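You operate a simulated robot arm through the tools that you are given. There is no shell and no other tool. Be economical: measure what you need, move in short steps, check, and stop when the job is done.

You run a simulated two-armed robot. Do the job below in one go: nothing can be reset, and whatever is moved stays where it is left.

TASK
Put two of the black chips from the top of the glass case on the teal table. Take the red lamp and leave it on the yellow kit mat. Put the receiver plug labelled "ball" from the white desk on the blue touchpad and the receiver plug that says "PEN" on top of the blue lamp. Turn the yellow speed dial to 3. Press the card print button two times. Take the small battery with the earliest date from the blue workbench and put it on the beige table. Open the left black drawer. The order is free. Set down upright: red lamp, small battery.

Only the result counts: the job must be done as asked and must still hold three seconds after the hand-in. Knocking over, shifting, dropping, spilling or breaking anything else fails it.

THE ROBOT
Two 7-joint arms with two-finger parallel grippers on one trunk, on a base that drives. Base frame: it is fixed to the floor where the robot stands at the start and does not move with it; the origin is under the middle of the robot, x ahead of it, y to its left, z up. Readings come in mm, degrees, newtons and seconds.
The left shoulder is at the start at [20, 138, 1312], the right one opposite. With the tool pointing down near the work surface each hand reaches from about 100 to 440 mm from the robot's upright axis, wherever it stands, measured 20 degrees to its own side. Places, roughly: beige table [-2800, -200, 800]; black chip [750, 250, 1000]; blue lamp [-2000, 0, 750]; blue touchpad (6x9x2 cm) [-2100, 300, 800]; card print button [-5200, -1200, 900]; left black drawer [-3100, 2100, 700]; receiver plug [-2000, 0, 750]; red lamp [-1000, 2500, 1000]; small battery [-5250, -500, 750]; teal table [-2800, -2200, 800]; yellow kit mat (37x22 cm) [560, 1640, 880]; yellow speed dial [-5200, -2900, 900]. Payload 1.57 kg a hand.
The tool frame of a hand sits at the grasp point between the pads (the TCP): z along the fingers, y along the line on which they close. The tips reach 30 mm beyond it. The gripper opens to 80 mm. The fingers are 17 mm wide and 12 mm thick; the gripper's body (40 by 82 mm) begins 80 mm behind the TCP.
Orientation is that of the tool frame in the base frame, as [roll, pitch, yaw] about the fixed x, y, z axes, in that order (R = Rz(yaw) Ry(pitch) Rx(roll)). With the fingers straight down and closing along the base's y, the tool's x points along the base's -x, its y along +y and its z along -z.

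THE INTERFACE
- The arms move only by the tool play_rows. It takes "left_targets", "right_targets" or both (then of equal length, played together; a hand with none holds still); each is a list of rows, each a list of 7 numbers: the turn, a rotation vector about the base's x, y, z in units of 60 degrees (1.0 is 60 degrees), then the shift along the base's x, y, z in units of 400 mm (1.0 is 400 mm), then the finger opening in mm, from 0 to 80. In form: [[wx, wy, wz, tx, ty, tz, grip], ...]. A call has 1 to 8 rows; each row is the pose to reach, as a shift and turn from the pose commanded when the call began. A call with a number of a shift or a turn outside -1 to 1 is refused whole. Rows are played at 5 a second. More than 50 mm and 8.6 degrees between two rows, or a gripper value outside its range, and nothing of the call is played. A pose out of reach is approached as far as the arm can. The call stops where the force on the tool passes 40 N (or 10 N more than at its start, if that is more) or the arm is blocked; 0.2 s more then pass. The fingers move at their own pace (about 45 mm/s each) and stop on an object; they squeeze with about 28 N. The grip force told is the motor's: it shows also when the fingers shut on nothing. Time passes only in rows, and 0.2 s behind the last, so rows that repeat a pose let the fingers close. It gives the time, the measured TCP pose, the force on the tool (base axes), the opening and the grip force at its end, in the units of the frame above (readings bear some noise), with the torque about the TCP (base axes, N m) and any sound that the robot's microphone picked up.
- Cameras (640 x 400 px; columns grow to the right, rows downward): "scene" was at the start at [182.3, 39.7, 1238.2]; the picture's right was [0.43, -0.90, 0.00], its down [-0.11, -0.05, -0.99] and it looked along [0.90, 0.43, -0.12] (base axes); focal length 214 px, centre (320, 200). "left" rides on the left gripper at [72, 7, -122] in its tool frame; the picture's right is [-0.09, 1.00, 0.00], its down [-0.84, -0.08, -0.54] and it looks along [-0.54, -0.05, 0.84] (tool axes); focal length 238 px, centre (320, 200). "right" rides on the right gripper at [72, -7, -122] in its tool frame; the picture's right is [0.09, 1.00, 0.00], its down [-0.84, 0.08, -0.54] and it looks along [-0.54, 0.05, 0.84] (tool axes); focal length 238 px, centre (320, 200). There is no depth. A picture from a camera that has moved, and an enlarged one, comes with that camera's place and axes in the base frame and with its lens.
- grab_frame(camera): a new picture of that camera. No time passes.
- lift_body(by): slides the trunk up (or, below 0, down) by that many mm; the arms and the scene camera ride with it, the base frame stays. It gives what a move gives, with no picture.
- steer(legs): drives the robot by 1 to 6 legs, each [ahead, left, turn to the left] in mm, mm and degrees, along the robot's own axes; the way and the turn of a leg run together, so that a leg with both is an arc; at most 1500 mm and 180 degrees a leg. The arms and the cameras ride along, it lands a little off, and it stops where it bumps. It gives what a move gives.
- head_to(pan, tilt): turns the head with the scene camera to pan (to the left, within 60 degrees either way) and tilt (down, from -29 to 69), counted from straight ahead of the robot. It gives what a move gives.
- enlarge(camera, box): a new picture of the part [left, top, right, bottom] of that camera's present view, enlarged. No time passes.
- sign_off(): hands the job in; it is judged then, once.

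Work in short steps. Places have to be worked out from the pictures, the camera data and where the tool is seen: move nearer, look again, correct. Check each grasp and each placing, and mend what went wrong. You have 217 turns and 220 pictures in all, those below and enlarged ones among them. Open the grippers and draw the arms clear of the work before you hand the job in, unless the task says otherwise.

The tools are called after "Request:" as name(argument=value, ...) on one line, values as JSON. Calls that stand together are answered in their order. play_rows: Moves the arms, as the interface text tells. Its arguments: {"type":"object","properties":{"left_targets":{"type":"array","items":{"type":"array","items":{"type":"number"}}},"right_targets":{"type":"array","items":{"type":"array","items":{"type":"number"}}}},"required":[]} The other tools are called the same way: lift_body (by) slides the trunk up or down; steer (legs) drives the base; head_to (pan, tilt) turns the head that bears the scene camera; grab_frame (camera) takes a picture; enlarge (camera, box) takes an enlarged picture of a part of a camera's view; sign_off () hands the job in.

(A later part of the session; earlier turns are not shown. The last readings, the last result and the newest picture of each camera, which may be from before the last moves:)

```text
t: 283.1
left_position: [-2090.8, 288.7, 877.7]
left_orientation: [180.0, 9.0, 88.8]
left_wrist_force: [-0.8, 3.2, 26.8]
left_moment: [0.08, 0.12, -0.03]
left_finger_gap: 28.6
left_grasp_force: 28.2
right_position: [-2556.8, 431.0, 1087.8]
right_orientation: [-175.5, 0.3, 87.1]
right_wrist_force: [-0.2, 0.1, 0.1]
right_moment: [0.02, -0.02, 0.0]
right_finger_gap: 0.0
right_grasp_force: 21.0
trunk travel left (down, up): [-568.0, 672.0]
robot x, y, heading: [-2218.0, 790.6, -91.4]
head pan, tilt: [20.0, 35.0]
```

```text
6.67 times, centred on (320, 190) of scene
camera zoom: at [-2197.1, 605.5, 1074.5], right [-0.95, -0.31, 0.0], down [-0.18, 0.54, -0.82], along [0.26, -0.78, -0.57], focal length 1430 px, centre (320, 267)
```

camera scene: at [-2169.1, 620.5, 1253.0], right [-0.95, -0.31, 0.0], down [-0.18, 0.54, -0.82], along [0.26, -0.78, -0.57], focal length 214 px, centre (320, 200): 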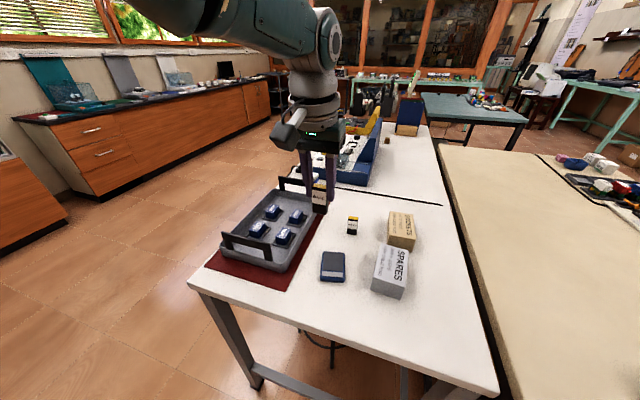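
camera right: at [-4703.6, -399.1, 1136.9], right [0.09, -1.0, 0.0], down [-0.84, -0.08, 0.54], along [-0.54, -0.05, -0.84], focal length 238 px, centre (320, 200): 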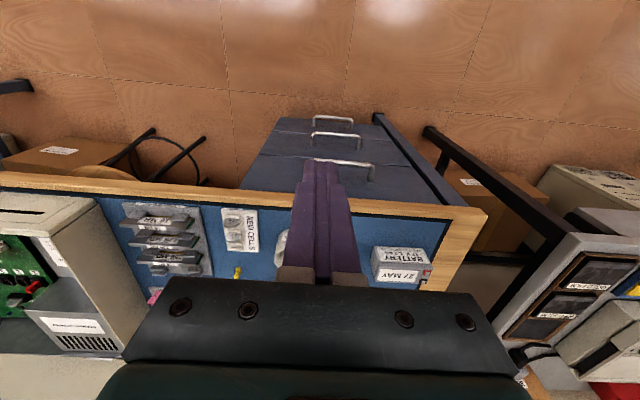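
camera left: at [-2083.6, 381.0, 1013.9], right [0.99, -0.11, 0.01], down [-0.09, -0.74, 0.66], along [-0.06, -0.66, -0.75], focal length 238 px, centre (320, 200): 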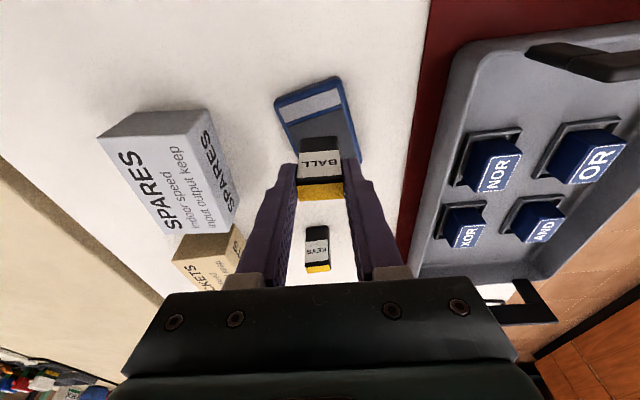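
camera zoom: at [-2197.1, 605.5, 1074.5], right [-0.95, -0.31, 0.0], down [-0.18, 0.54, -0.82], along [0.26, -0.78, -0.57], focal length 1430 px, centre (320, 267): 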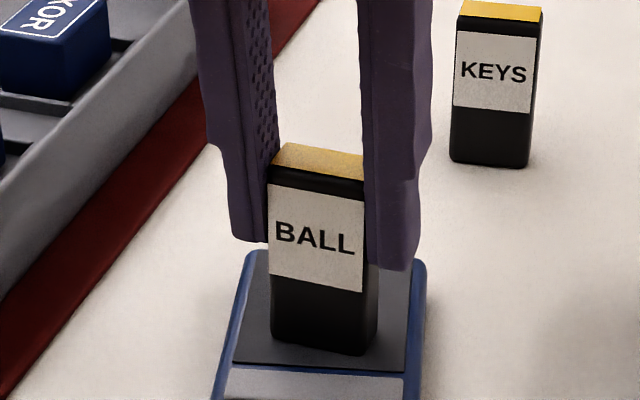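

In contact. I ease 3 mm up, open, then lift.

Request:
lift_body(by=4)

Request:
play_rows(left_targets=[[0, 0, 0, 0, 0, 0, 34], [0, 0, 0, 0, 0, 0, 42], [0, 0, 0, 0, 0, 0, 48], [0, 0, 0, 0, 0, 0, 48]])

Request:
lift_body(by=130)

Request:
enlarge(camera="scene", box=[200, 170, 400, 295])

```text
t: 283.6
left_position: [-2091.9, 290.9, 878.3]
left_orientation: [179.9, 8.5, 88.9]
left_wrist_force: [-0.3, -1.4, 3.6]
left_moment: [-0.13, 0.01, 0.02]
left_finger_gap: 28.7
left_grasp_force: 28.0
right_position: [-2556.1, 433.0, 1090.5]
right_orientation: [-175.4, 0.3, 87.0]
right_wrist_force: [-0.7, 0.4, 1.3]
right_moment: [0.02, -0.01, 0.02]
right_finger_gap: 0.0
right_grasp_force: 21.7
trunk travel left (down, up): [-572.0, 668.0]
robot x, y, heading: [-2221.1, 791.4, -92.1]
head pan, tilt: [20.0, 35.0]
```

```text
t: 284.6
left_position: [-2091.9, 291.0, 879.6]
left_orientation: [-180.0, 8.6, 88.8]
left_wrist_force: [0.6, 0.2, -0.9]
left_moment: [-0.02, 0.01, 0.0]
left_finger_gap: 48.2
left_grasp_force: 0.2
right_position: [-2556.7, 434.5, 1091.7]
right_orientation: [-175.5, 0.3, 87.2]
right_wrist_force: [0.1, 0.0, 0.2]
right_moment: [-0.01, 0.02, 0.0]
right_finger_gap: 0.0
right_grasp_force: 21.4
trunk travel left (down, up): [-572.0, 668.0]
robot x, y, heading: [-2221.4, 791.0, -91.7]
head pan, tilt: [20.0, 35.0]
```

```text
t: 286.2
left_position: [-2091.8, 291.6, 1009.2]
left_orientation: [179.9, 8.5, 88.9]
left_wrist_force: [-0.2, 0.2, 0.3]
left_moment: [-0.02, -0.01, -0.01]
left_finger_gap: 47.9
left_grasp_force: 0.1
right_position: [-2556.5, 434.2, 1221.1]
right_orientation: [-175.5, 0.2, 87.0]
right_wrist_force: [-0.6, -0.4, 0.2]
right_moment: [0.0, -0.01, 0.02]
right_finger_gap: 0.0
right_grasp_force: 21.7
trunk travel left (down, up): [-702.0, 538.0]
robot x, y, heading: [-2219.4, 790.9, -91.8]
head pan, tilt: [20.0, 35.0]
```

```text
3.20 times, centred on (300, 232) of scene
camera zoom: at [-2197.5, 607.2, 1208.0], right [-0.95, -0.31, 0.0], down [-0.18, 0.54, -0.82], along [0.26, -0.78, -0.57], focal length 686 px, centre (384, 96)
```

zoom: 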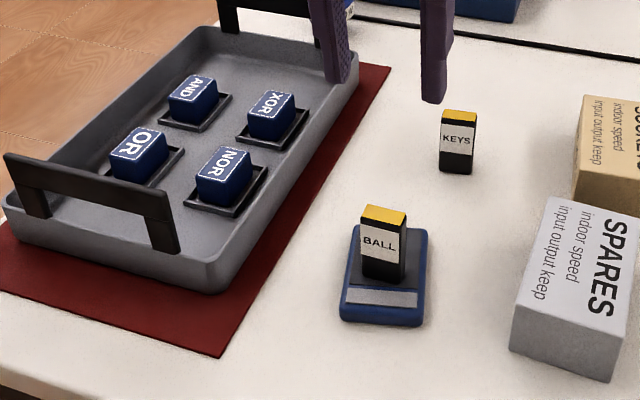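

BALL stands on the touchpad. Next the left black drawer near [-3100,2100]: I back off, turn to face +y and look.

Request:
steer(legs=[[-200, 0, 0], [0, 0, -90], [0, 0, -90], [0, 700, 0]])

Request:
head_to(pan=0, tilt=22)

Request:
grab_frame(camera="scene")

```text
t: 298.9
left_position: [-3074.0, 1475.1, 1008.2]
left_orientation: [-180.0, 8.7, -88.8]
left_wrist_force: [0.2, 0.3, 0.2]
left_moment: [0.0, -0.03, -0.03]
left_finger_gap: 48.1
left_grasp_force: 0.1
right_position: [-2604.2, 1352.3, 1222.1]
right_orientation: [-175.5, 0.3, -90.6]
right_wrist_force: [-0.5, 0.3, -0.1]
right_moment: [0.02, -0.02, 0.03]
right_finger_gap: 0.0
right_grasp_force: 21.0
trunk travel left (down, up): [-702.0, 538.0]
robot x, y, heading: [-2926.0, 983.4, 91.0]
head pan, tilt: [20.0, 35.0]
```

```text
t: 299.7
left_position: [-3073.7, 1475.6, 1008.5]
left_orientation: [-180.0, 8.7, -88.9]
left_wrist_force: [0.1, -0.3, 0.3]
left_moment: [0.0, -0.01, 0.0]
left_finger_gap: 48.0
left_grasp_force: 0.0
right_position: [-2604.0, 1351.8, 1221.9]
right_orientation: [-175.5, 0.3, -90.6]
right_wrist_force: [-0.5, 1.0, 0.6]
right_moment: [0.01, -0.01, -0.01]
right_finger_gap: 0.0
right_grasp_force: 21.2
trunk travel left (down, up): [-702.0, 538.0]
robot x, y, heading: [-2926.1, 982.2, 90.6]
head pan, tilt: [0.0, 22.0]
```

```text
82 pictures are left
camera scene: at [-2927.0, 1174.5, 1228.6], right [1.0, 0.01, 0.0], down [0.0, -0.38, -0.93], along [-0.01, 0.93, -0.38], focal length 214 px, centre (320, 200)
```

scene: 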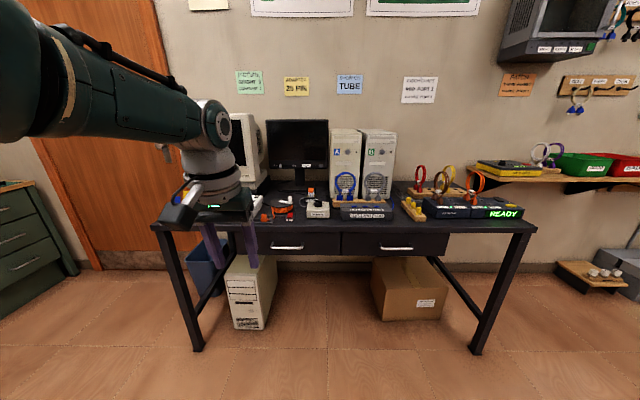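

The left drawer's handle is at ~[-3071,1935,705], a horizontal bar. I need the left tool horizontal, fingers closing vertically: first yaw −90° while retracting, later pitch forward.

Request:
play_rows(left_targets=[[-0.02, 0, -0.13, 0, -0.05, 0, 60], [-0.05, 0, -0.26, 0, -0.1, 0, 60], [-0.08, 0, -0.39, 0, -0.15, 0, 60], [-0.1, 0, -0.52, 0, -0.2, 0, 60], [-0.12, 0, -0.65, 0, -0.25, 0, 60], [-0.12, 0, -0.78, 0, -0.3, 0, 60], [-0.12, 0, -0.9, 0, -0.3, 0, 60]])

Request:
play_rows(left_targets=[[0, 0, -0.13, 0, 0, 0, 60], [0, 0, -0.26, 0, 0, 0, 60], [0, 0, -0.39, 0, 0, 0, 60], [0, 0, -0.52, 0, 0, 0, 60], [0, 0, -0.6, 0, 0, 0, 60]])

```text
t: 301.3
left_position: [-3070.0, 1435.7, 984.1]
left_orientation: [-176.9, 2.3, -142.8]
left_wrist_force: [0.5, -0.2, 0.0]
left_moment: [0.0, 0.01, 0.0]
left_finger_gap: 60.2
left_grasp_force: 0.0
left hand out of reach, approached as far as the arm can: row 1, 2, 3, 4, 5, 6, 7
right_position: [-2603.8, 1351.2, 1220.8]
right_orientation: [-175.5, 0.3, -90.6]
right_wrist_force: [-0.2, -0.5, 0.8]
right_moment: [0.0, -0.01, -0.02]
right_finger_gap: 0.0
right_grasp_force: 20.9
trunk travel left (down, up): [-702.0, 538.0]
robot x, y, heading: [-2927.7, 981.4, 90.7]
head pan, tilt: [0.0, 22.0]
```

```text
t: 302.5
left_position: [-3069.2, 1428.9, 986.7]
left_orientation: [-177.0, 2.3, -178.8]
left_wrist_force: [1.1, 0.2, -0.1]
left_moment: [0.01, 0.01, -0.05]
left_finger_gap: 60.0
left_grasp_force: 0.0
left hand out of reach, approached as far as the arm can: row 3, 4, 5
right_position: [-2603.8, 1352.3, 1222.1]
right_orientation: [-175.4, 0.3, -90.6]
right_wrist_force: [0.4, 0.1, 0.0]
right_moment: [0.0, 0.0, 0.0]
right_finger_gap: 0.0
right_grasp_force: 21.0
trunk travel left (down, up): [-702.0, 538.0]
robot x, y, heading: [-2919.1, 980.1, 90.7]
head pan, tilt: [0.0, 22.0]
```

Now pitch the tool forward (first 60°), raising the TCP a bit.

Request:
play_rows(left_targets=[[0.14, 0, 0, 0, 0.01, 0.03, 60], [0.28, 0, 0, 0, 0.02, 0.06, 60], [0.42, 0, 0, 0, 0.04, 0.09, 60], [0.56, 0, 0, 0, 0.06, 0.12, 60], [0.7, 0, 0, 0, 0.08, 0.15, 60], [0.84, 0, 0, 0, 0.1, 0.18, 60], [0.97, 0, 0, 0, 0.1, 0.2, 60]])

Request:
play_rows(left_targets=[[0.13, 0, 0, 0, 0, 0, 60], [0.26, 0, 0, 0, 0, 0, 60], [0.39, 0, 0, 0, 0, 0, 60], [0.5, 0, 0, 0, 0, 0, 60]])

Request:
grab_frame(camera="left")

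```text
t: 304.1
left_position: [-3053.9, 1588.5, 1018.5]
left_orientation: [124.6, 2.6, 178.7]
left_wrist_force: [0.7, -0.1, 0.3]
left_moment: [0.01, 0.01, 0.01]
left_finger_gap: 59.9
left_grasp_force: 0.0
left hand out of reach, approached as far as the arm can: row 1, 2, 3, 4, 5, 6, 7
right_position: [-2603.4, 1351.5, 1221.2]
right_orientation: [-175.6, 0.2, -90.6]
right_wrist_force: [0.8, 0.7, 0.5]
right_moment: [-0.01, 0.04, -0.01]
right_finger_gap: 0.0
right_grasp_force: 21.3
trunk travel left (down, up): [-702.0, 538.0]
robot x, y, heading: [-2926.6, 980.3, 90.6]
head pan, tilt: [0.0, 22.0]
```

```text
t: 305.1
left_position: [-3060.4, 1578.1, 1041.9]
left_orientation: [94.7, 1.4, 177.6]
left_wrist_force: [0.3, -0.8, 0.1]
left_moment: [-0.04, 0.0, 0.0]
left_finger_gap: 59.9
left_grasp_force: 0.0
left hand out of reach, approached as far as the arm can: row 1, 2, 3, 4
right_position: [-2602.7, 1351.1, 1221.1]
right_orientation: [-175.5, 0.3, -90.6]
right_wrist_force: [0.5, -0.2, 0.2]
right_moment: [0.06, 0.0, -0.03]
right_finger_gap: 0.2
right_grasp_force: 21.1
trunk travel left (down, up): [-702.0, 538.0]
robot x, y, heading: [-2921.7, 983.1, 90.7]
head pan, tilt: [0.0, 22.0]
```

```text
81 pictures are left
camera left: at [-3138.3, 1461.9, 1056.1], right [0.07, 0.08, 0.99], down [0.81, -0.58, -0.01], along [0.58, 0.81, -0.11], focal length 238 px, centre (320, 200)
```

left: 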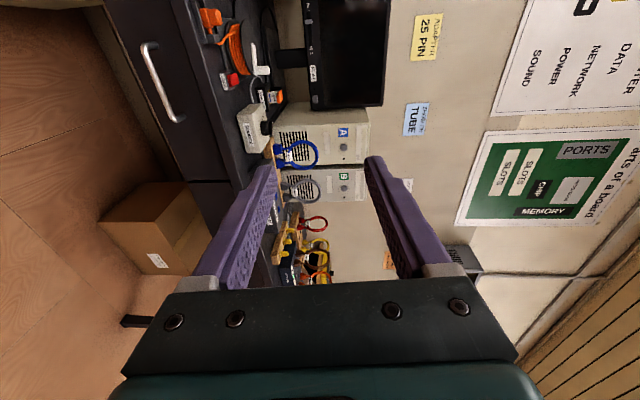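

Tool is horizontal with fingers closing vertically. Handle ≈[-3070,1938,704]. I lower the trunk 335 mm and drive 270 mm ahead, then look.

Request:
lift_body(by=-336)

Request:
steer(legs=[[250, 8, 0]])

Request:
grab_frame(camera="left")

Request:
head_to(pan=20, tilt=30)

Request:
grab_frame(camera="scene")

```text
t: 308.4
left_position: [-3062.2, 1580.5, 705.5]
left_orientation: [94.7, 1.5, 177.8]
left_wrist_force: [0.1, 0.5, -0.2]
left_moment: [-0.02, 0.01, 0.02]
left_finger_gap: 60.3
left_grasp_force: 0.1
right_position: [-2603.0, 1351.8, 884.8]
right_orientation: [-175.4, 0.3, -90.6]
right_wrist_force: [-0.3, -0.4, 0.6]
right_moment: [0.01, 0.02, 0.01]
right_finger_gap: 0.0
right_grasp_force: 21.6
trunk travel left (down, up): [-366.0, 874.0]
robot x, y, heading: [-2922.5, 980.7, 90.5]
head pan, tilt: [0.0, 22.0]
```

```text
t: 310.2
left_position: [-3075.9, 1826.8, 705.1]
left_orientation: [94.7, 1.4, 177.9]
left_wrist_force: [0.0, 0.5, 0.4]
left_moment: [-0.01, -0.04, -0.01]
left_finger_gap: 60.0
left_grasp_force: 0.1
right_position: [-2617.0, 1601.3, 885.9]
right_orientation: [-175.5, 0.3, -90.3]
right_wrist_force: [-0.6, -0.1, 0.4]
right_moment: [-0.03, -0.02, 0.0]
right_finger_gap: 0.1
right_grasp_force: 21.5
trunk travel left (down, up): [-366.0, 874.0]
robot x, y, heading: [-2933.4, 1232.2, 90.9]
head pan, tilt: [0.0, 22.0]
```

```text
80 pictures are left
camera left: at [-3152.5, 1709.7, 720.5], right [0.07, 0.08, 0.99], down [0.82, -0.58, -0.01], along [0.57, 0.81, -0.11], focal length 238 px, centre (320, 200)
```

left: 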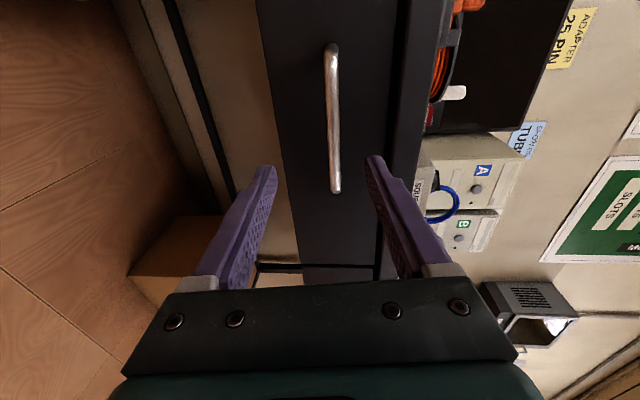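

```text
t: 311.0
left_position: [-3076.1, 1827.4, 704.2]
left_orientation: [94.7, 1.4, 178.0]
left_wrist_force: [0.0, 0.6, 0.4]
left_moment: [-0.01, -0.01, 0.0]
left_finger_gap: 60.1
left_grasp_force: 0.1
right_position: [-2615.3, 1601.6, 884.9]
right_orientation: [-175.5, 0.1, -90.2]
right_wrist_force: [0.8, 0.1, 0.3]
right_moment: [0.01, 0.01, -0.02]
right_finger_gap: 0.0
right_grasp_force: 21.2
trunk travel left (down, up): [-366.0, 874.0]
robot x, y, heading: [-2935.5, 1231.0, 91.1]
head pan, tilt: [20.0, 30.0]
```

```text
79 pictures are left
camera scene: at [-2969.7, 1414.2, 879.8], right [0.93, 0.36, 0.0], down [0.18, -0.47, -0.87], along [-0.31, 0.81, -0.5], focal length 214 px, centre (320, 200)
```

scene: 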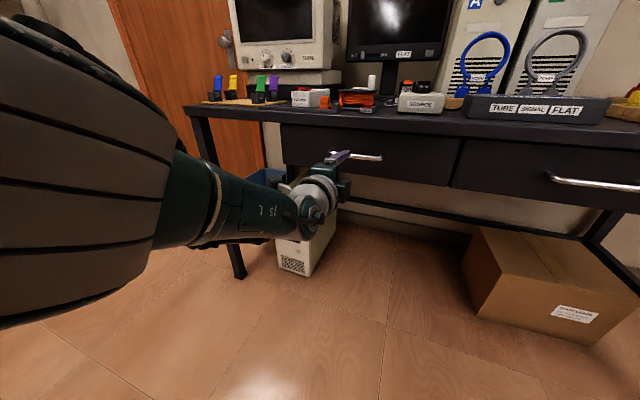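

Handle bar at z≈709, x centre ≈-3074. I raise 4 mm and drive 85 mm ahead, then check.

Request:
lift_body(by=5)

Request:
steer(legs=[[82, 0, 0]])

Request:
grab_frame(camera="left")

Request:
enlarge(camera="scene", box=[300, 120, 460, 220])

```text
t: 311.6
left_position: [-3076.1, 1827.8, 708.9]
left_orientation: [94.7, 1.4, 177.9]
left_wrist_force: [0.4, -1.1, 0.1]
left_moment: [0.03, 0.0, 0.01]
left_finger_gap: 59.9
left_grasp_force: 0.1
right_position: [-2616.8, 1601.4, 890.8]
right_orientation: [-175.5, 0.2, -90.3]
right_wrist_force: [-0.2, -0.2, -0.5]
right_moment: [0.01, -0.04, 0.0]
right_finger_gap: 0.0
right_grasp_force: 21.3
trunk travel left (down, up): [-371.0, 869.0]
robot x, y, heading: [-2935.5, 1230.3, 91.0]
head pan, tilt: [20.0, 30.0]
```

```text
t: 312.6
left_position: [-3075.0, 1909.6, 710.1]
left_orientation: [94.6, 1.3, 177.9]
left_wrist_force: [-0.2, 0.4, 0.6]
left_moment: [-0.02, -0.05, 0.03]
left_finger_gap: 60.0
left_grasp_force: 0.1
right_position: [-2617.1, 1683.0, 889.7]
right_orientation: [-175.5, 0.2, -90.4]
right_wrist_force: [0.2, 0.6, 0.3]
right_moment: [0.01, -0.02, 0.0]
right_finger_gap: 0.0
right_grasp_force: 21.1
trunk travel left (down, up): [-371.0, 869.0]
robot x, y, heading: [-2936.6, 1311.0, 90.7]
head pan, tilt: [20.0, 30.0]
```

```text
78 pictures are left
camera left: at [-3153.0, 1792.1, 725.4], right [0.07, 0.08, 0.99], down [0.82, -0.58, -0.01], along [0.57, 0.81, -0.11], focal length 238 px, centre (320, 200)
```

left: 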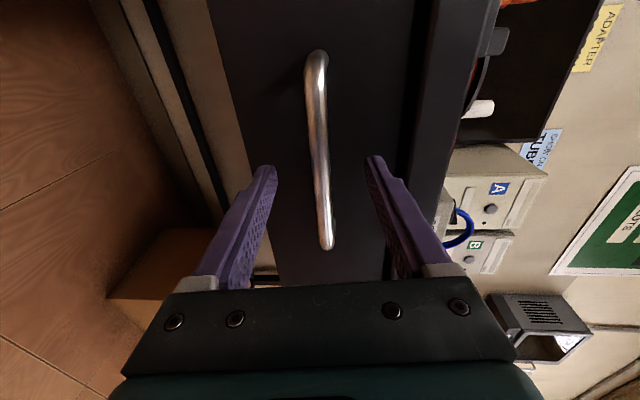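

```text
4.00 times, centred on (380, 170) of scene
camera zoom: at [-2970.7, 1496.7, 884.8], right [0.93, 0.36, 0.0], down [0.18, -0.47, -0.87], along [-0.31, 0.81, -0.5], focal length 858 px, centre (80, 320)
```

zoom: 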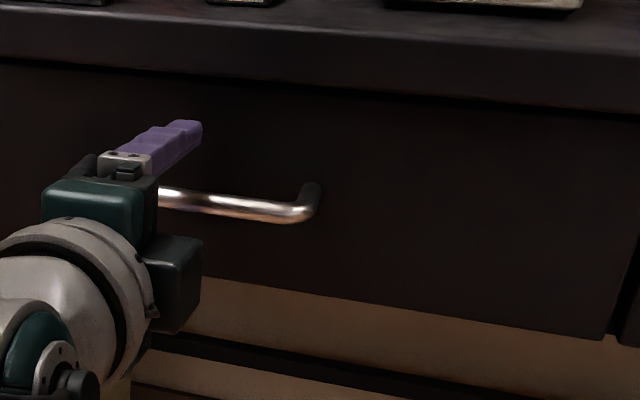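

Bar y≈1938, z≈708. I drive 16 mm and close on the bar.

Request:
steer(legs=[[16, 0, 0]])

Request:
play_rows(left_targets=[[0, 0, 0, 0, 0, 0, 40], [0, 0, 0, 0, 0, 0, 20], [0, 0, 0, 0, 0, 0, 5], [0, 0, 0, 0, 0, 0, 0], [0, 0, 0, 0, 0, 0, 0]])

Request:
grab_frame(camera="left")

```text
t: 313.4
left_position: [-3076.4, 1924.5, 710.3]
left_orientation: [94.5, 1.5, 177.9]
left_wrist_force: [0.8, -0.3, -0.2]
left_moment: [-0.02, 0.0, 0.0]
left_finger_gap: 60.1
left_grasp_force: 0.1
right_position: [-2618.1, 1698.6, 891.1]
right_orientation: [-175.5, 0.2, -90.5]
right_wrist_force: [-0.7, 0.4, 1.4]
right_moment: [-0.04, -0.01, 0.0]
right_finger_gap: 0.0
right_grasp_force: 21.7
trunk travel left (down, up): [-371.0, 869.0]
robot x, y, heading: [-2936.4, 1328.7, 91.0]
head pan, tilt: [20.0, 30.0]
```

```text
t: 314.6
left_position: [-3076.1, 1925.0, 710.1]
left_orientation: [94.6, 1.4, 177.9]
left_wrist_force: [1.4, -1.4, 2.2]
left_moment: [0.03, 0.49, 0.17]
left_finger_gap: 12.1
left_grasp_force: 29.3
right_position: [-2617.3, 1698.0, 890.3]
right_orientation: [-175.6, 0.2, -90.6]
right_wrist_force: [1.3, 0.2, 0.2]
right_moment: [0.02, 0.02, -0.03]
right_finger_gap: 0.1
right_grasp_force: 21.3
trunk travel left (down, up): [-371.0, 869.0]
robot x, y, heading: [-2939.3, 1328.6, 91.0]
head pan, tilt: [20.0, 30.0]
```

```text
76 pictures are left
camera left: at [-3153.0, 1807.6, 725.5], right [0.07, 0.08, 0.99], down [0.82, -0.58, -0.01], along [0.57, 0.81, -0.11], focal length 238 px, centre (320, 200)
```

left: 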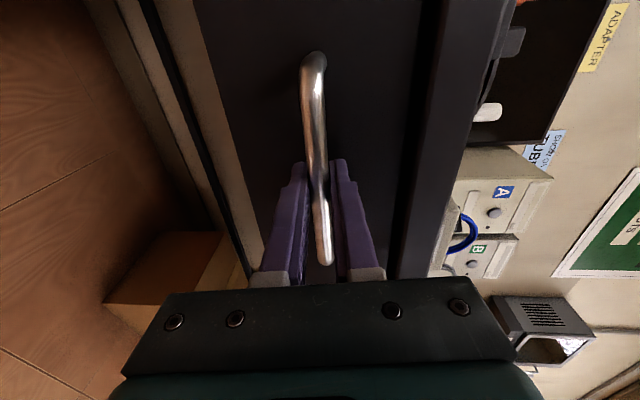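

Bar gripped (12 mm). I pull by driving straight back in two legs of 110 mm.

Request:
steer(legs=[[-110, 0, 0], [-110, 0, 0]])

Request:
grab_frame(camera="scene")

```text
t: 316.6
left_position: [-3076.2, 1702.2, 710.2]
left_orientation: [94.8, 1.3, 178.1]
left_wrist_force: [-3.9, 0.4, 3.3]
left_moment: [0.01, 0.54, 0.22]
left_finger_gap: 12.0
left_grasp_force: 28.6
right_position: [-2615.9, 1476.6, 889.7]
right_orientation: [-175.6, 0.1, -90.2]
right_wrist_force: [-0.1, -0.1, -0.6]
right_moment: [0.0, 0.01, 0.01]
right_finger_gap: 0.1
right_grasp_force: 21.8
trunk travel left (down, up): [-371.0, 869.0]
robot x, y, heading: [-2935.4, 1102.8, 90.9]
head pan, tilt: [20.0, 30.0]
```

```text
75 pictures are left
camera scene: at [-2969.2, 1288.9, 884.8], right [0.93, 0.36, 0.0], down [0.18, -0.47, -0.87], along [-0.31, 0.81, -0.5], focal length 214 px, centre (320, 200)
```

scene: 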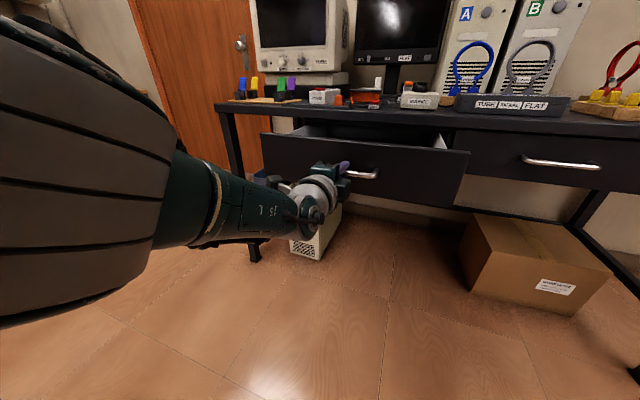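

Drawer is open 220 mm. I pull a bit further to see if it has a stop.

Request:
steer(legs=[[-60, 0, 0]])

Request:
grab_frame(camera="scene")

```text
t: 317.6
left_position: [-3076.5, 1642.8, 710.5]
left_orientation: [94.7, 1.4, 178.2]
left_wrist_force: [-4.9, 0.0, 1.8]
left_moment: [0.01, 0.53, 0.26]
left_finger_gap: 11.7
left_grasp_force: 29.3
right_position: [-2615.5, 1416.0, 889.8]
right_orientation: [-175.6, 0.2, -90.3]
right_wrist_force: [-0.8, -0.3, 0.8]
right_moment: [0.03, -0.03, 0.02]
right_finger_gap: 0.1
right_grasp_force: 21.4
trunk travel left (down, up): [-371.0, 869.0]
robot x, y, heading: [-2935.8, 1044.6, 90.5]
head pan, tilt: [20.0, 30.0]
```

```text
74 pictures are left
camera scene: at [-2968.3, 1229.3, 884.8], right [0.93, 0.36, 0.0], down [0.18, -0.47, -0.87], along [-0.31, 0.81, -0.5], focal length 214 px, centre (320, 200)
```

scene: 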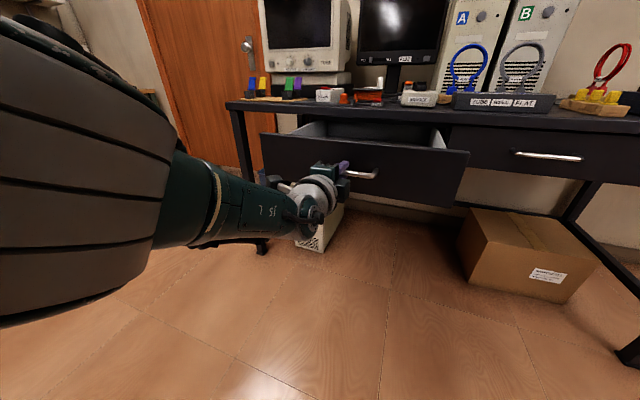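

Drawer is well open (~280 mm). I release the handle, back off, and raise the trunk.

Request:
play_rows(left_targets=[[0, 0, 0, 0, 0, 0, 30], [0, 0, 0, 0, 0, 0, 60], [0, 0, 0, 0, 0, 0, 70], [0, 0, 0, 0, 0, 0, 70]])

Request:
steer(legs=[[-300, 0, 0]])

Request:
lift_body(by=450)

Request:
head_to(pan=0, tilt=25)

Request:
grab_frame(camera="scene")

```text
t: 318.6
left_position: [-3074.1, 1641.7, 710.3]
left_orientation: [94.7, 1.5, 178.2]
left_wrist_force: [-0.9, -0.7, 0.7]
left_moment: [0.0, -0.03, 0.01]
left_finger_gap: 69.8
left_grasp_force: 0.1
right_position: [-2615.2, 1416.3, 890.0]
right_orientation: [-175.4, 0.2, -90.3]
right_wrist_force: [-0.6, 0.1, 0.3]
right_moment: [-0.02, 0.0, 0.01]
right_finger_gap: 0.0
right_grasp_force: 21.6
trunk travel left (down, up): [-371.0, 869.0]
robot x, y, heading: [-2931.0, 1046.6, 90.8]
head pan, tilt: [20.0, 30.0]
```

```text
t: 320.6
left_position: [-3070.9, 1344.5, 710.2]
left_orientation: [94.7, 1.4, 178.4]
left_wrist_force: [-0.3, 0.1, -0.3]
left_moment: [0.0, 0.0, 0.01]
left_finger_gap: 70.1
left_grasp_force: 0.0
right_position: [-2610.6, 1119.3, 891.2]
right_orientation: [-175.5, 0.2, -90.2]
right_wrist_force: [-0.1, 0.0, -0.7]
right_moment: [0.03, 0.0, -0.04]
right_finger_gap: 0.0
right_grasp_force: 21.4
trunk travel left (down, up): [-371.0, 869.0]
robot x, y, heading: [-2924.9, 748.1, 91.0]
head pan, tilt: [20.0, 30.0]
```

```text
refused: 450 is not a number from -400 to 400
```

```text
t: 321.5
left_position: [-3071.1, 1343.6, 710.5]
left_orientation: [94.7, 1.4, 178.3]
left_wrist_force: [-0.2, 0.7, 0.2]
left_moment: [0.01, -0.04, 0.02]
left_finger_gap: 70.1
left_grasp_force: 0.1
right_position: [-2609.8, 1121.0, 891.1]
right_orientation: [-175.4, 0.3, -90.3]
right_wrist_force: [-0.2, -1.0, 0.8]
right_moment: [-0.02, 0.01, -0.01]
right_finger_gap: 0.1
right_grasp_force: 21.5
trunk travel left (down, up): [-371.0, 869.0]
robot x, y, heading: [-2928.4, 745.1, 91.2]
head pan, tilt: [0.0, 25.0]
```

```text
73 pictures are left
camera scene: at [-2931.7, 939.3, 892.7], right [1.0, 0.02, 0.0], down [0.01, -0.42, -0.91], along [-0.02, 0.91, -0.42], focal length 214 px, centre (320, 200)
```

scene: 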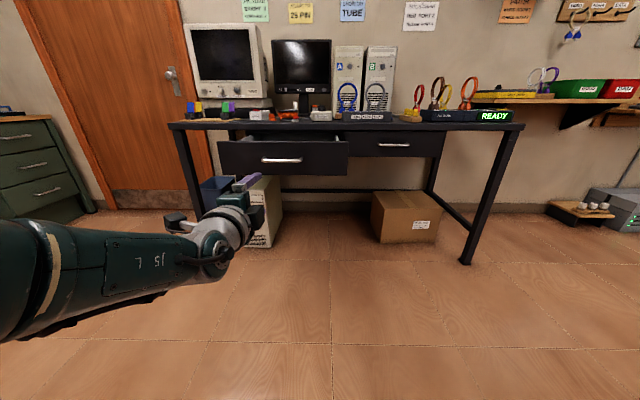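

Drawer is open. I raise the trunk 400 and strafe right toward the wall shelf with the red lamp.

Request:
lift_body(by=400)

Request:
steer(legs=[[250, -500, 0], [0, -1000, 0], [0, -350, -1]])

Request:
grab_frame(camera="scene")

```text
t: 325.3
left_position: [-3071.2, 1344.5, 1111.0]
left_orientation: [94.6, 1.4, 178.4]
left_wrist_force: [-0.1, 0.9, 0.5]
left_moment: [0.01, 0.0, 0.01]
left_finger_gap: 70.1
left_grasp_force: 0.1
right_position: [-2610.9, 1120.6, 1290.3]
right_orientation: [-175.5, 0.4, -90.2]
right_wrist_force: [1.3, 0.2, -0.5]
right_moment: [-0.02, -0.02, 0.02]
right_finger_gap: 0.2
right_grasp_force: 21.4
trunk travel left (down, up): [-771.0, 469.0]
robot x, y, heading: [-2933.1, 748.9, 90.8]
head pan, tilt: [0.0, 25.0]
```

```text
t: 335.2
left_position: [-1195.2, 1620.6, 1110.2]
left_orientation: [94.8, 1.5, 177.2]
left_wrist_force: [-0.7, 0.1, -0.1]
left_moment: [0.0, 0.01, 0.02]
left_finger_gap: 70.0
left_grasp_force: 0.0
right_position: [-738.3, 1384.9, 1290.3]
right_orientation: [-175.5, 0.2, -91.4]
right_wrist_force: [-0.8, 0.1, -0.2]
right_moment: [-0.02, 0.03, 0.01]
right_finger_gap: 0.1
right_grasp_force: 21.5
trunk travel left (down, up): [-771.0, 469.0]
robot x, y, heading: [-1064.2, 1023.6, 89.9]
head pan, tilt: [0.0, 25.0]
```

```text
72 pictures are left
camera scene: at [-1063.9, 1212.3, 1292.8], right [1.0, 0.0, 0.0], down [0.0, -0.42, -0.91], along [0.0, 0.91, -0.42], focal length 214 px, centre (320, 200)
```

scene: 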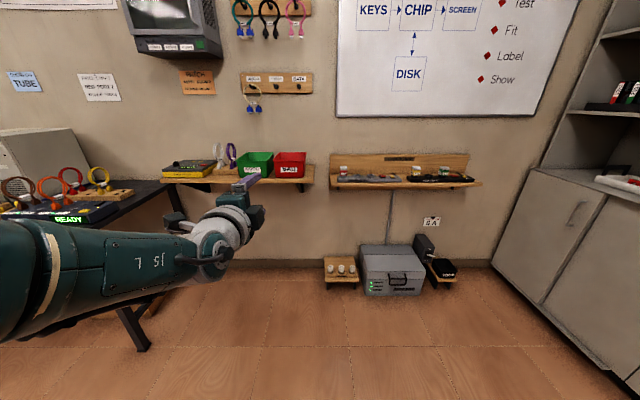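

I zoom in on the right wall shelf.

Request:
enlarge(camera="scene", box=[325, 145, 485, 200])

```text
4.00 times, centred on (405, 172) of scene
camera zoom: at [-1063.9, 1212.3, 1292.8], right [1.0, 0.0, 0.0], down [0.0, -0.42, -0.91], along [0.0, 0.91, -0.42], focal length 858 px, centre (-20, 310)
```

zoom: 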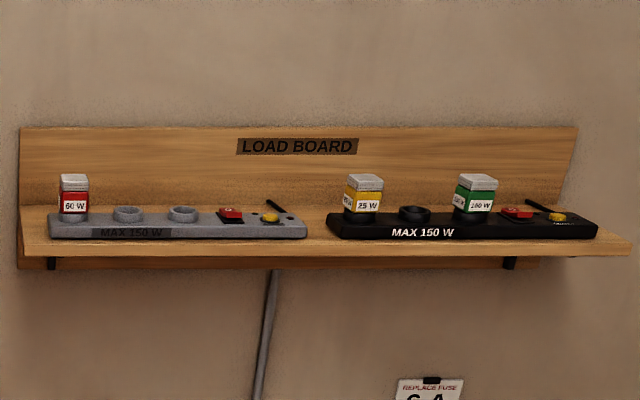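

The red "60 W" lamp stands in a socket on the left load board. First I fold the left tool back down so it won't hit the shelf.

Request:
play_rows(left_targets=[[-0.14, 0, 0, 0, -0.06, 0, 70], [-0.28, 0, 0, 0, -0.12, 0, 70], [-0.42, 0, 0, 0, -0.18, 0, 70], [-0.56, 0, 0, 0, -0.24, 0, 70], [-0.7, 0, 0, 0, -0.3, 0, 70], [-0.84, 0, 0, 0, -0.34, 0, 70], [-0.97, 0, 0, 0, -0.38, 0, 70]])

Request:
play_rows(left_targets=[[-0.13, 0, 0, 0, -0.04, 0.04, 70], [-0.26, 0, 0, 0, -0.08, 0.08, 70], [-0.39, 0, 0, 0, -0.12, 0.12, 70], [-0.5, 0, 0, 0, -0.12, 0.16, 70]])

Request:
steer(legs=[[600, 0, 0]])

Request:
head_to(pan=-25, tilt=25)

Request:
grab_frame(camera="scene")

```text
t: 336.8
left_position: [-1182.8, 1572.8, 1079.5]
left_orientation: [153.1, 3.2, 179.7]
left_wrist_force: [0.8, -0.4, -0.3]
left_moment: [0.0, -0.01, 0.0]
left_finger_gap: 70.1
left_grasp_force: 0.1
left hand out of reach, approached as far as the arm can: row 1, 2, 3, 4, 5, 6, 7
right_position: [-736.9, 1383.5, 1290.9]
right_orientation: [-175.5, 0.3, -91.6]
right_wrist_force: [-0.2, -0.3, 0.4]
right_moment: [-0.02, -0.04, 0.02]
right_finger_gap: 0.0
right_grasp_force: 21.2
trunk travel left (down, up): [-771.0, 469.0]
robot x, y, heading: [-1065.1, 1019.5, 89.5]
head pan, tilt: [0.0, 25.0]
```

```text
t: 337.8
left_position: [-1206.5, 1486.4, 1145.4]
left_orientation: [-176.9, 2.9, -178.7]
left_wrist_force: [-0.2, -0.4, -0.7]
left_moment: [0.01, -0.02, -0.02]
left_finger_gap: 70.2
left_grasp_force: 0.0
left hand out of reach, approached as far as the arm can: row 2, 3, 4
right_position: [-738.2, 1384.9, 1289.9]
right_orientation: [-175.5, 0.2, -91.4]
right_wrist_force: [0.1, 0.0, 0.3]
right_moment: [0.0, 0.0, -0.03]
right_finger_gap: 0.0
right_grasp_force: 21.1
trunk travel left (down, up): [-771.0, 469.0]
robot x, y, heading: [-1063.6, 1018.1, 90.0]
head pan, tilt: [0.0, 25.0]
```

```text
t: 341.2
left_position: [-1196.4, 2085.3, 1145.6]
left_orientation: [-177.0, 3.0, -179.3]
left_wrist_force: [-0.4, -0.8, -0.3]
left_moment: [0.05, -0.02, 0.03]
left_finger_gap: 69.9
left_grasp_force: 0.0
right_position: [-729.1, 1978.7, 1290.2]
right_orientation: [-175.6, 0.2, -92.1]
right_wrist_force: [-0.3, 0.4, 0.6]
right_moment: [-0.02, 0.02, -0.03]
right_finger_gap: 0.0
right_grasp_force: 21.8
trunk travel left (down, up): [-771.0, 469.0]
robot x, y, heading: [-1054.8, 1617.0, 89.3]
head pan, tilt: [0.0, 25.0]
```

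```text
t: 342.1
left_position: [-1196.5, 2085.5, 1144.9]
left_orientation: [-177.0, 2.9, -179.3]
left_wrist_force: [0.4, 0.4, 0.9]
left_moment: [-0.02, 0.03, -0.02]
left_finger_gap: 69.7
left_grasp_force: 0.0
right_position: [-729.1, 1979.2, 1289.7]
right_orientation: [-175.5, 0.3, -92.1]
right_wrist_force: [-0.8, 0.2, -0.9]
right_moment: [0.01, 0.03, 0.03]
right_finger_gap: 0.0
right_grasp_force: 21.5
trunk travel left (down, up): [-771.0, 469.0]
robot x, y, heading: [-1057.5, 1616.1, 89.2]
head pan, tilt: [-25.0, 25.0]
```

```text
70 pictures are left
camera scene: at [-1017.9, 1799.8, 1292.8], right [0.9, -0.43, 0.0], down [-0.18, -0.38, -0.91], along [0.39, 0.82, -0.42], focal length 214 px, centre (320, 200)
```

scene: 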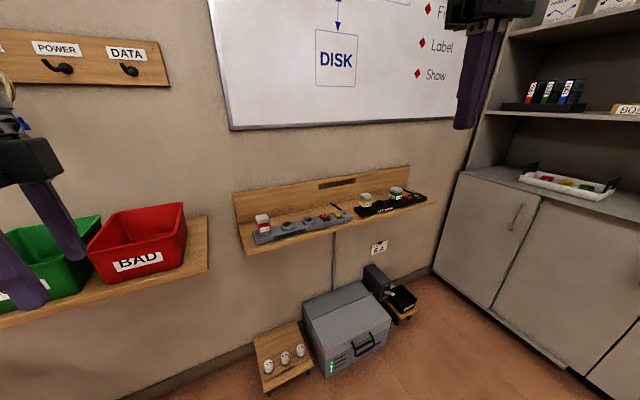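

Red lamp ≈[-923,2458], mid z≈916. I drive 420 mm ahead and bring the right hand over it, opened.

Request:
steer(legs=[[420, 0, 1]])

Request:
play_rows(right_targets=[[-0.03, 0, 0, -0.1, 0, -0.05, 70], [-0.05, 0, 0, -0.2, 0.02, -0.1, 70], [-0.07, 0, 0, -0.3, 0.03, -0.15, 70], [-0.07, 0, 0, -0.4, 0.04, -0.2, 70], [-0.07, 0, 0, -0.48, 0.06, -0.25, 70]])

Request:
grab_frame(camera="right")

Request:
grab_frame(camera="scene")

```text
t: 344.7
left_position: [-1206.3, 2498.3, 1146.0]
left_orientation: [-176.9, 3.0, -177.9]
left_wrist_force: [-0.3, -0.9, -0.4]
left_moment: [-0.03, -0.03, 0.01]
left_finger_gap: 70.2
left_grasp_force: 0.1
right_position: [-736.5, 2403.9, 1290.6]
right_orientation: [-175.5, 0.2, -90.8]
right_wrist_force: [0.1, -0.4, 0.6]
right_moment: [0.01, 0.06, 0.0]
right_finger_gap: 0.1
right_grasp_force: 21.3
trunk travel left (down, up): [-771.0, 469.0]
robot x, y, heading: [-1056.3, 2037.4, 90.7]
head pan, tilt: [-25.0, 25.0]
```

```text
t: 345.9
left_position: [-1208.1, 2498.2, 1145.7]
left_orientation: [-176.9, 2.8, -177.9]
left_wrist_force: [0.4, -0.4, -0.8]
left_moment: [0.01, 0.04, -0.03]
left_finger_gap: 69.8
left_grasp_force: 0.1
right_position: [-925.2, 2467.9, 1179.3]
right_orientation: [-175.4, -3.9, -90.9]
right_wrist_force: [-0.8, 0.3, -0.2]
right_moment: [0.02, -0.01, 0.0]
right_finger_gap: 70.2
right_grasp_force: 0.1
right hand out of reach, approached as far as the arm can: row 1, 2, 3, 4, 5
trunk travel left (down, up): [-771.0, 469.0]
robot x, y, heading: [-1057.8, 2038.9, 90.4]
head pan, tilt: [-25.0, 25.0]
```

```text
69 pictures are left
camera right: at [-928.7, 2404.8, 1305.6], right [-0.99, -0.08, -0.07], down [-0.11, 0.87, 0.48], along [0.03, 0.48, -0.88], focal length 238 px, centre (320, 200)
```

right: 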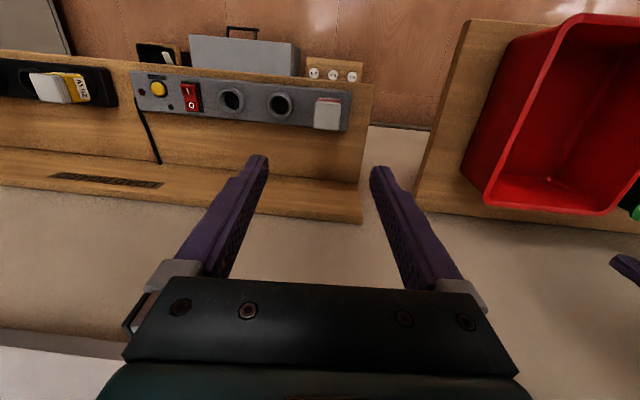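

```text
68 pictures are left
camera scene: at [-1020.7, 2217.3, 1290.7], right [0.91, -0.42, 0.0], down [-0.19, -0.4, -0.9], along [0.38, 0.81, -0.44], focal length 214 px, centre (320, 200)
```

scene: 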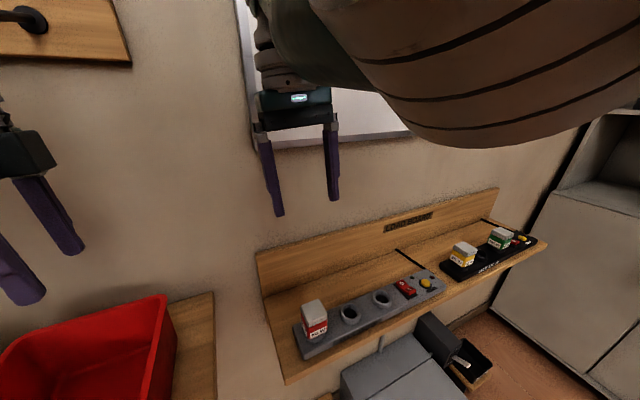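

Lamp top ≈[-918,2459,945]. Before lowering the trunk I pull the left hand back from above the red bin, and level the right tool.

Request:
play_rows(left_targets=[[0, 0, 0, 0, -0.1, 0, 70], [0, 0, 0, 0, -0.2, 0, 70], [0, 0, 0, 0, -0.3, 0, 70], [0, 0, 0, 0, -0.4, 0, 70], [0, 0, 0, 0, -0.48, 0, 70]], right_targets=[[0.03, 0.03, 0, 0.01, -0.01, 0, 72], [0.065, 0.067, 0, 0.018, -0.022, 0, 72], [0.065, 0.067, 0, 0.018, -0.022, -0.05, 72], [0.065, 0.067, 0, 0.018, -0.022, -0.1, 72], [0.065, 0.067, 0, 0.018, -0.022, -0.15, 72]])

```text
t: 347.1
left_position: [-1187.5, 2493.8, 1127.8]
left_orientation: [-176.8, 3.0, -177.8]
left_wrist_force: [0.5, 0.0, 0.1]
left_moment: [-0.01, 0.01, 0.02]
left_finger_gap: 70.1
left_grasp_force: 0.1
left hand out of reach, approached as far as the arm can: row 1, 2, 3, 4, 5
right_position: [-913.0, 2465.7, 1119.4]
right_orientation: [-179.1, 0.5, -91.1]
right_wrist_force: [-0.5, -0.4, 0.5]
right_moment: [-0.01, -0.01, 0.0]
right_finger_gap: 71.9
right_grasp_force: 0.0
right hand out of reach, approached as far as the arm can: row 1, 2
trunk travel left (down, up): [-771.0, 469.0]
robot x, y, heading: [-1061.2, 2035.1, 90.6]
head pan, tilt: [-25.0, 25.0]
```

The left arm is stretched straight (singular); I try raising it first, then back.

Request:
play_rows(left_targets=[[0, 0, 0, 0, -0.03, 0.1, 70], [0, 0, 0, 0, -0.1, 0.2, 70], [0, 0, 0, 0, -0.2, 0.25, 70], [0, 0, 0, 0, -0.3, 0.25, 70], [0, 0, 0, 0, -0.4, 0.25, 70]])

```text
t: 348.5
left_position: [-1185.2, 2469.4, 1195.5]
left_orientation: [-170.0, 2.6, -175.8]
left_wrist_force: [-0.4, 0.3, 0.4]
left_moment: [-0.02, -0.01, -0.01]
left_finger_gap: 70.3
left_grasp_force: 0.0
left hand out of reach, approached as far as the arm can: row 1, 2, 3, 4, 5
right_position: [-916.4, 2462.9, 1121.5]
right_orientation: [-179.1, 0.4, -91.1]
right_wrist_force: [-0.5, 0.1, 0.3]
right_moment: [-0.03, 0.02, -0.04]
right_finger_gap: 72.1
right_grasp_force: 0.0
trunk travel left (down, up): [-771.0, 469.0]
robot x, y, heading: [-1060.7, 2029.6, 90.6]
head pan, tilt: [-25.0, 25.0]
stopped in row 5 (left hand): the arm was blocked; the commanded pose is now the measured one
```

Left is at z 1195 — enough clearance to lower the trunk 110 mm. Then I check over the lamp.

Request:
lift_body(by=-110)

Request:
grab_frame(camera="right")

Request:
grab_frame(camera="scene")

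```text
t: 349.9
left_position: [-1179.7, 2474.5, 1087.0]
left_orientation: [-170.4, 2.8, -176.2]
left_wrist_force: [0.3, 0.0, 0.2]
left_moment: [0.01, -0.01, -0.02]
left_finger_gap: 69.9
left_grasp_force: 0.1
right_position: [-911.9, 2466.6, 1011.1]
right_orientation: [-179.1, 0.5, -91.3]
right_wrist_force: [-0.8, 0.7, -0.5]
right_moment: [0.02, -0.01, -0.04]
right_finger_gap: 71.9
right_grasp_force: 0.1
trunk travel left (down, up): [-661.0, 579.0]
robot x, y, heading: [-1056.3, 2035.2, 90.7]
head pan, tilt: [-25.0, 25.0]
```

```text
67 pictures are left
camera right: at [-909.3, 2393.2, 1133.3], right [-1.0, -0.07, -0.02], down [-0.07, 0.83, 0.55], along [-0.02, 0.55, -0.84], focal length 238 px, centre (320, 200)
```

right: 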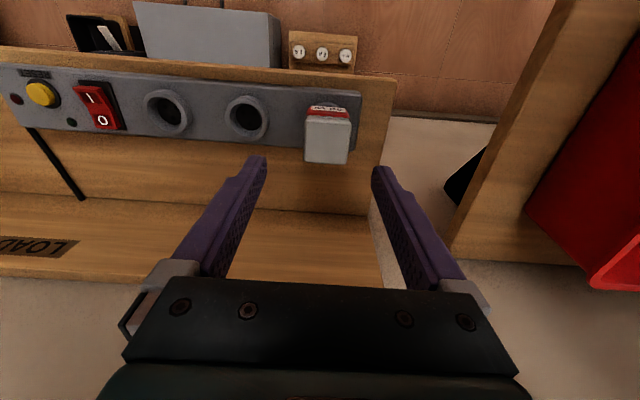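

```text
66 pictures are left
camera scene: at [-1016.5, 2202.0, 1150.9], right [0.84, -0.54, 0.0], down [-0.39, -0.6, -0.7], along [0.38, 0.59, -0.72], focal length 214 px, centre (320, 200)
```

scene: 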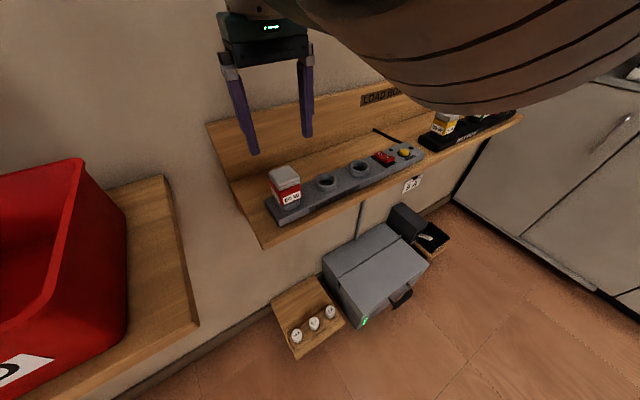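

Lamp top ≈[-915.5,2460]. I shift (−4,−7 mm) and descend to TCP z≈928 around it.

Request:
play_rows(right_targets=[[0, 0, 0, -0.009, -0.016, -0.03, 72], [0, 0, 0, -0.009, -0.016, -0.1, 72], [0, 0, 0, -0.009, -0.016, -0.16, 72], [0, 0, 0, -0.009, -0.016, -0.2, 72]])

Request:
grab_frame(camera="right")

Request:
enlarge(camera="scene", box=[200, 100, 400, 250])

```text
t: 350.9
left_position: [-1180.6, 2474.0, 1087.3]
left_orientation: [-170.5, 2.9, -176.1]
left_wrist_force: [0.6, -0.1, -0.1]
left_moment: [-0.02, 0.0, -0.01]
left_finger_gap: 70.0
left_grasp_force: 0.0
right_position: [-919.8, 2456.9, 929.5]
right_orientation: [-179.3, 0.1, -90.8]
right_wrist_force: [0.1, 0.0, 0.4]
right_moment: [0.02, 0.03, 0.01]
right_finger_gap: 71.9
right_grasp_force: 0.0
trunk travel left (down, up): [-661.0, 579.0]
robot x, y, heading: [-1055.7, 2031.4, 90.3]
head pan, tilt: [-25.0, 25.0]
```

```text
65 pictures are left
camera right: at [-916.4, 2384.3, 1050.8], right [-1.0, -0.08, -0.01], down [-0.07, 0.84, 0.54], along [-0.03, 0.54, -0.84], focal length 238 px, centre (320, 200)
```

right: 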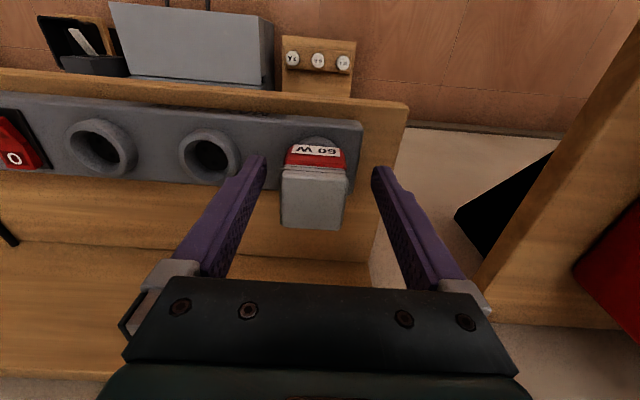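

```text
2.67 times, centred on (300, 175) of scene
camera zoom: at [-1021.8, 2217.5, 1180.8], right [0.91, -0.42, 0.0], down [-0.18, -0.4, -0.9], along [0.37, 0.82, -0.44], focal length 572 px, centre (373, 267)
```

zoom: 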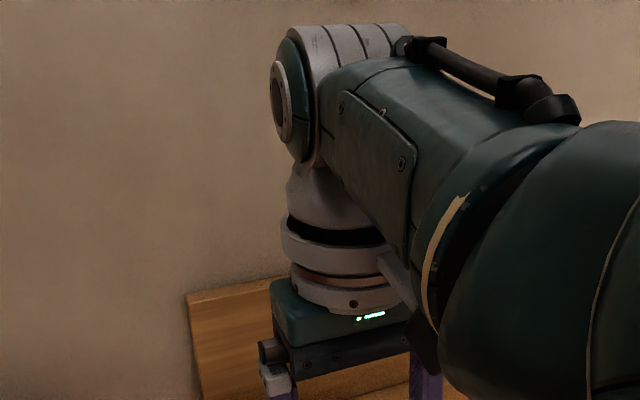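

Lamp is between the fingers. Close.

Request:
play_rows(right_targets=[[0, 0, 0, -0.006, 0, -0.01, 60], [0, 0, 0, -0.006, 0, -0.01, 45], [0, 0, 0, -0.006, 0, -0.01, 30], [0, 0, 0, -0.006, 0, -0.01, 20], [0, 0, 0, -0.006, 0, -0.01, 20]])

Request:
grab_frame(camera="right")

```text
t: 352.1
left_position: [-1180.5, 2473.7, 1087.1]
left_orientation: [-170.4, 2.8, -176.0]
left_wrist_force: [0.1, 0.1, 0.5]
left_moment: [0.02, 0.0, 0.01]
left_finger_gap: 69.9
left_grasp_force: 0.1
right_position: [-920.3, 2457.3, 924.8]
right_orientation: [-179.1, 0.2, -91.0]
right_wrist_force: [-0.3, 0.3, -0.2]
right_moment: [0.0, 0.01, 0.02]
right_finger_gap: 41.2
right_grasp_force: 28.4
trunk travel left (down, up): [-661.0, 579.0]
robot x, y, heading: [-1058.4, 2035.3, 90.7]
head pan, tilt: [-25.0, 25.0]
```

```text
63 pictures are left
camera right: at [-916.9, 2385.4, 1047.2], right [-1.0, -0.07, -0.02], down [-0.07, 0.84, 0.54], along [-0.03, 0.54, -0.84], focal length 238 px, centre (320, 200)
```

right: 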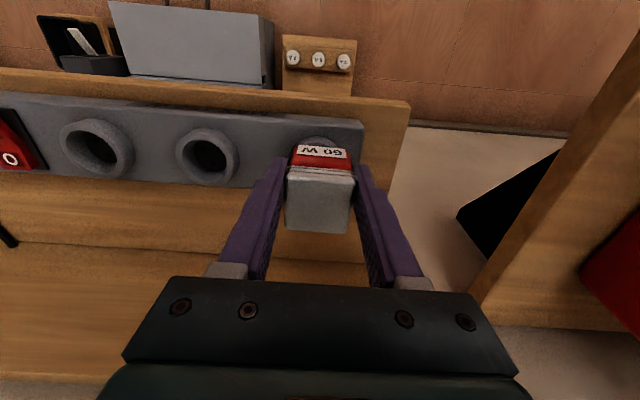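

Gripped (41 mm). Pull straight up by raising the trunk 120 mm and check.

Request:
lift_body(by=120)

Request:
grab_frame(camera="right")

```text
t: 353.6
left_position: [-1180.8, 2472.2, 1206.6]
left_orientation: [-170.3, 3.0, -176.2]
left_wrist_force: [-0.6, -1.0, -0.4]
left_moment: [0.0, -0.02, 0.03]
left_finger_gap: 69.9
left_grasp_force: 0.0
right_position: [-921.5, 2454.6, 1044.0]
right_orientation: [-179.2, 0.0, -91.0]
right_wrist_force: [0.4, -0.6, -1.1]
right_moment: [0.01, -0.03, -0.01]
right_finger_gap: 41.3
right_grasp_force: 28.0
trunk travel left (down, up): [-781.0, 459.0]
robot x, y, heading: [-1055.1, 2033.9, 90.7]
head pan, tilt: [-25.0, 25.0]
```

```text
62 pictures are left
camera right: at [-917.8, 2382.7, 1166.5], right [-1.0, -0.07, -0.01], down [-0.07, 0.84, 0.54], along [-0.03, 0.54, -0.84], focal length 238 px, centre (320, 200)
```

right: 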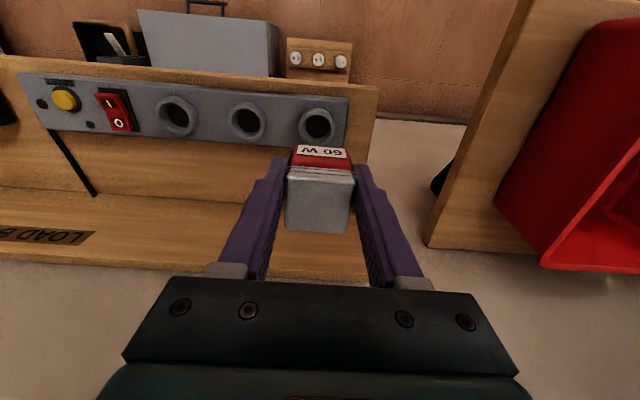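

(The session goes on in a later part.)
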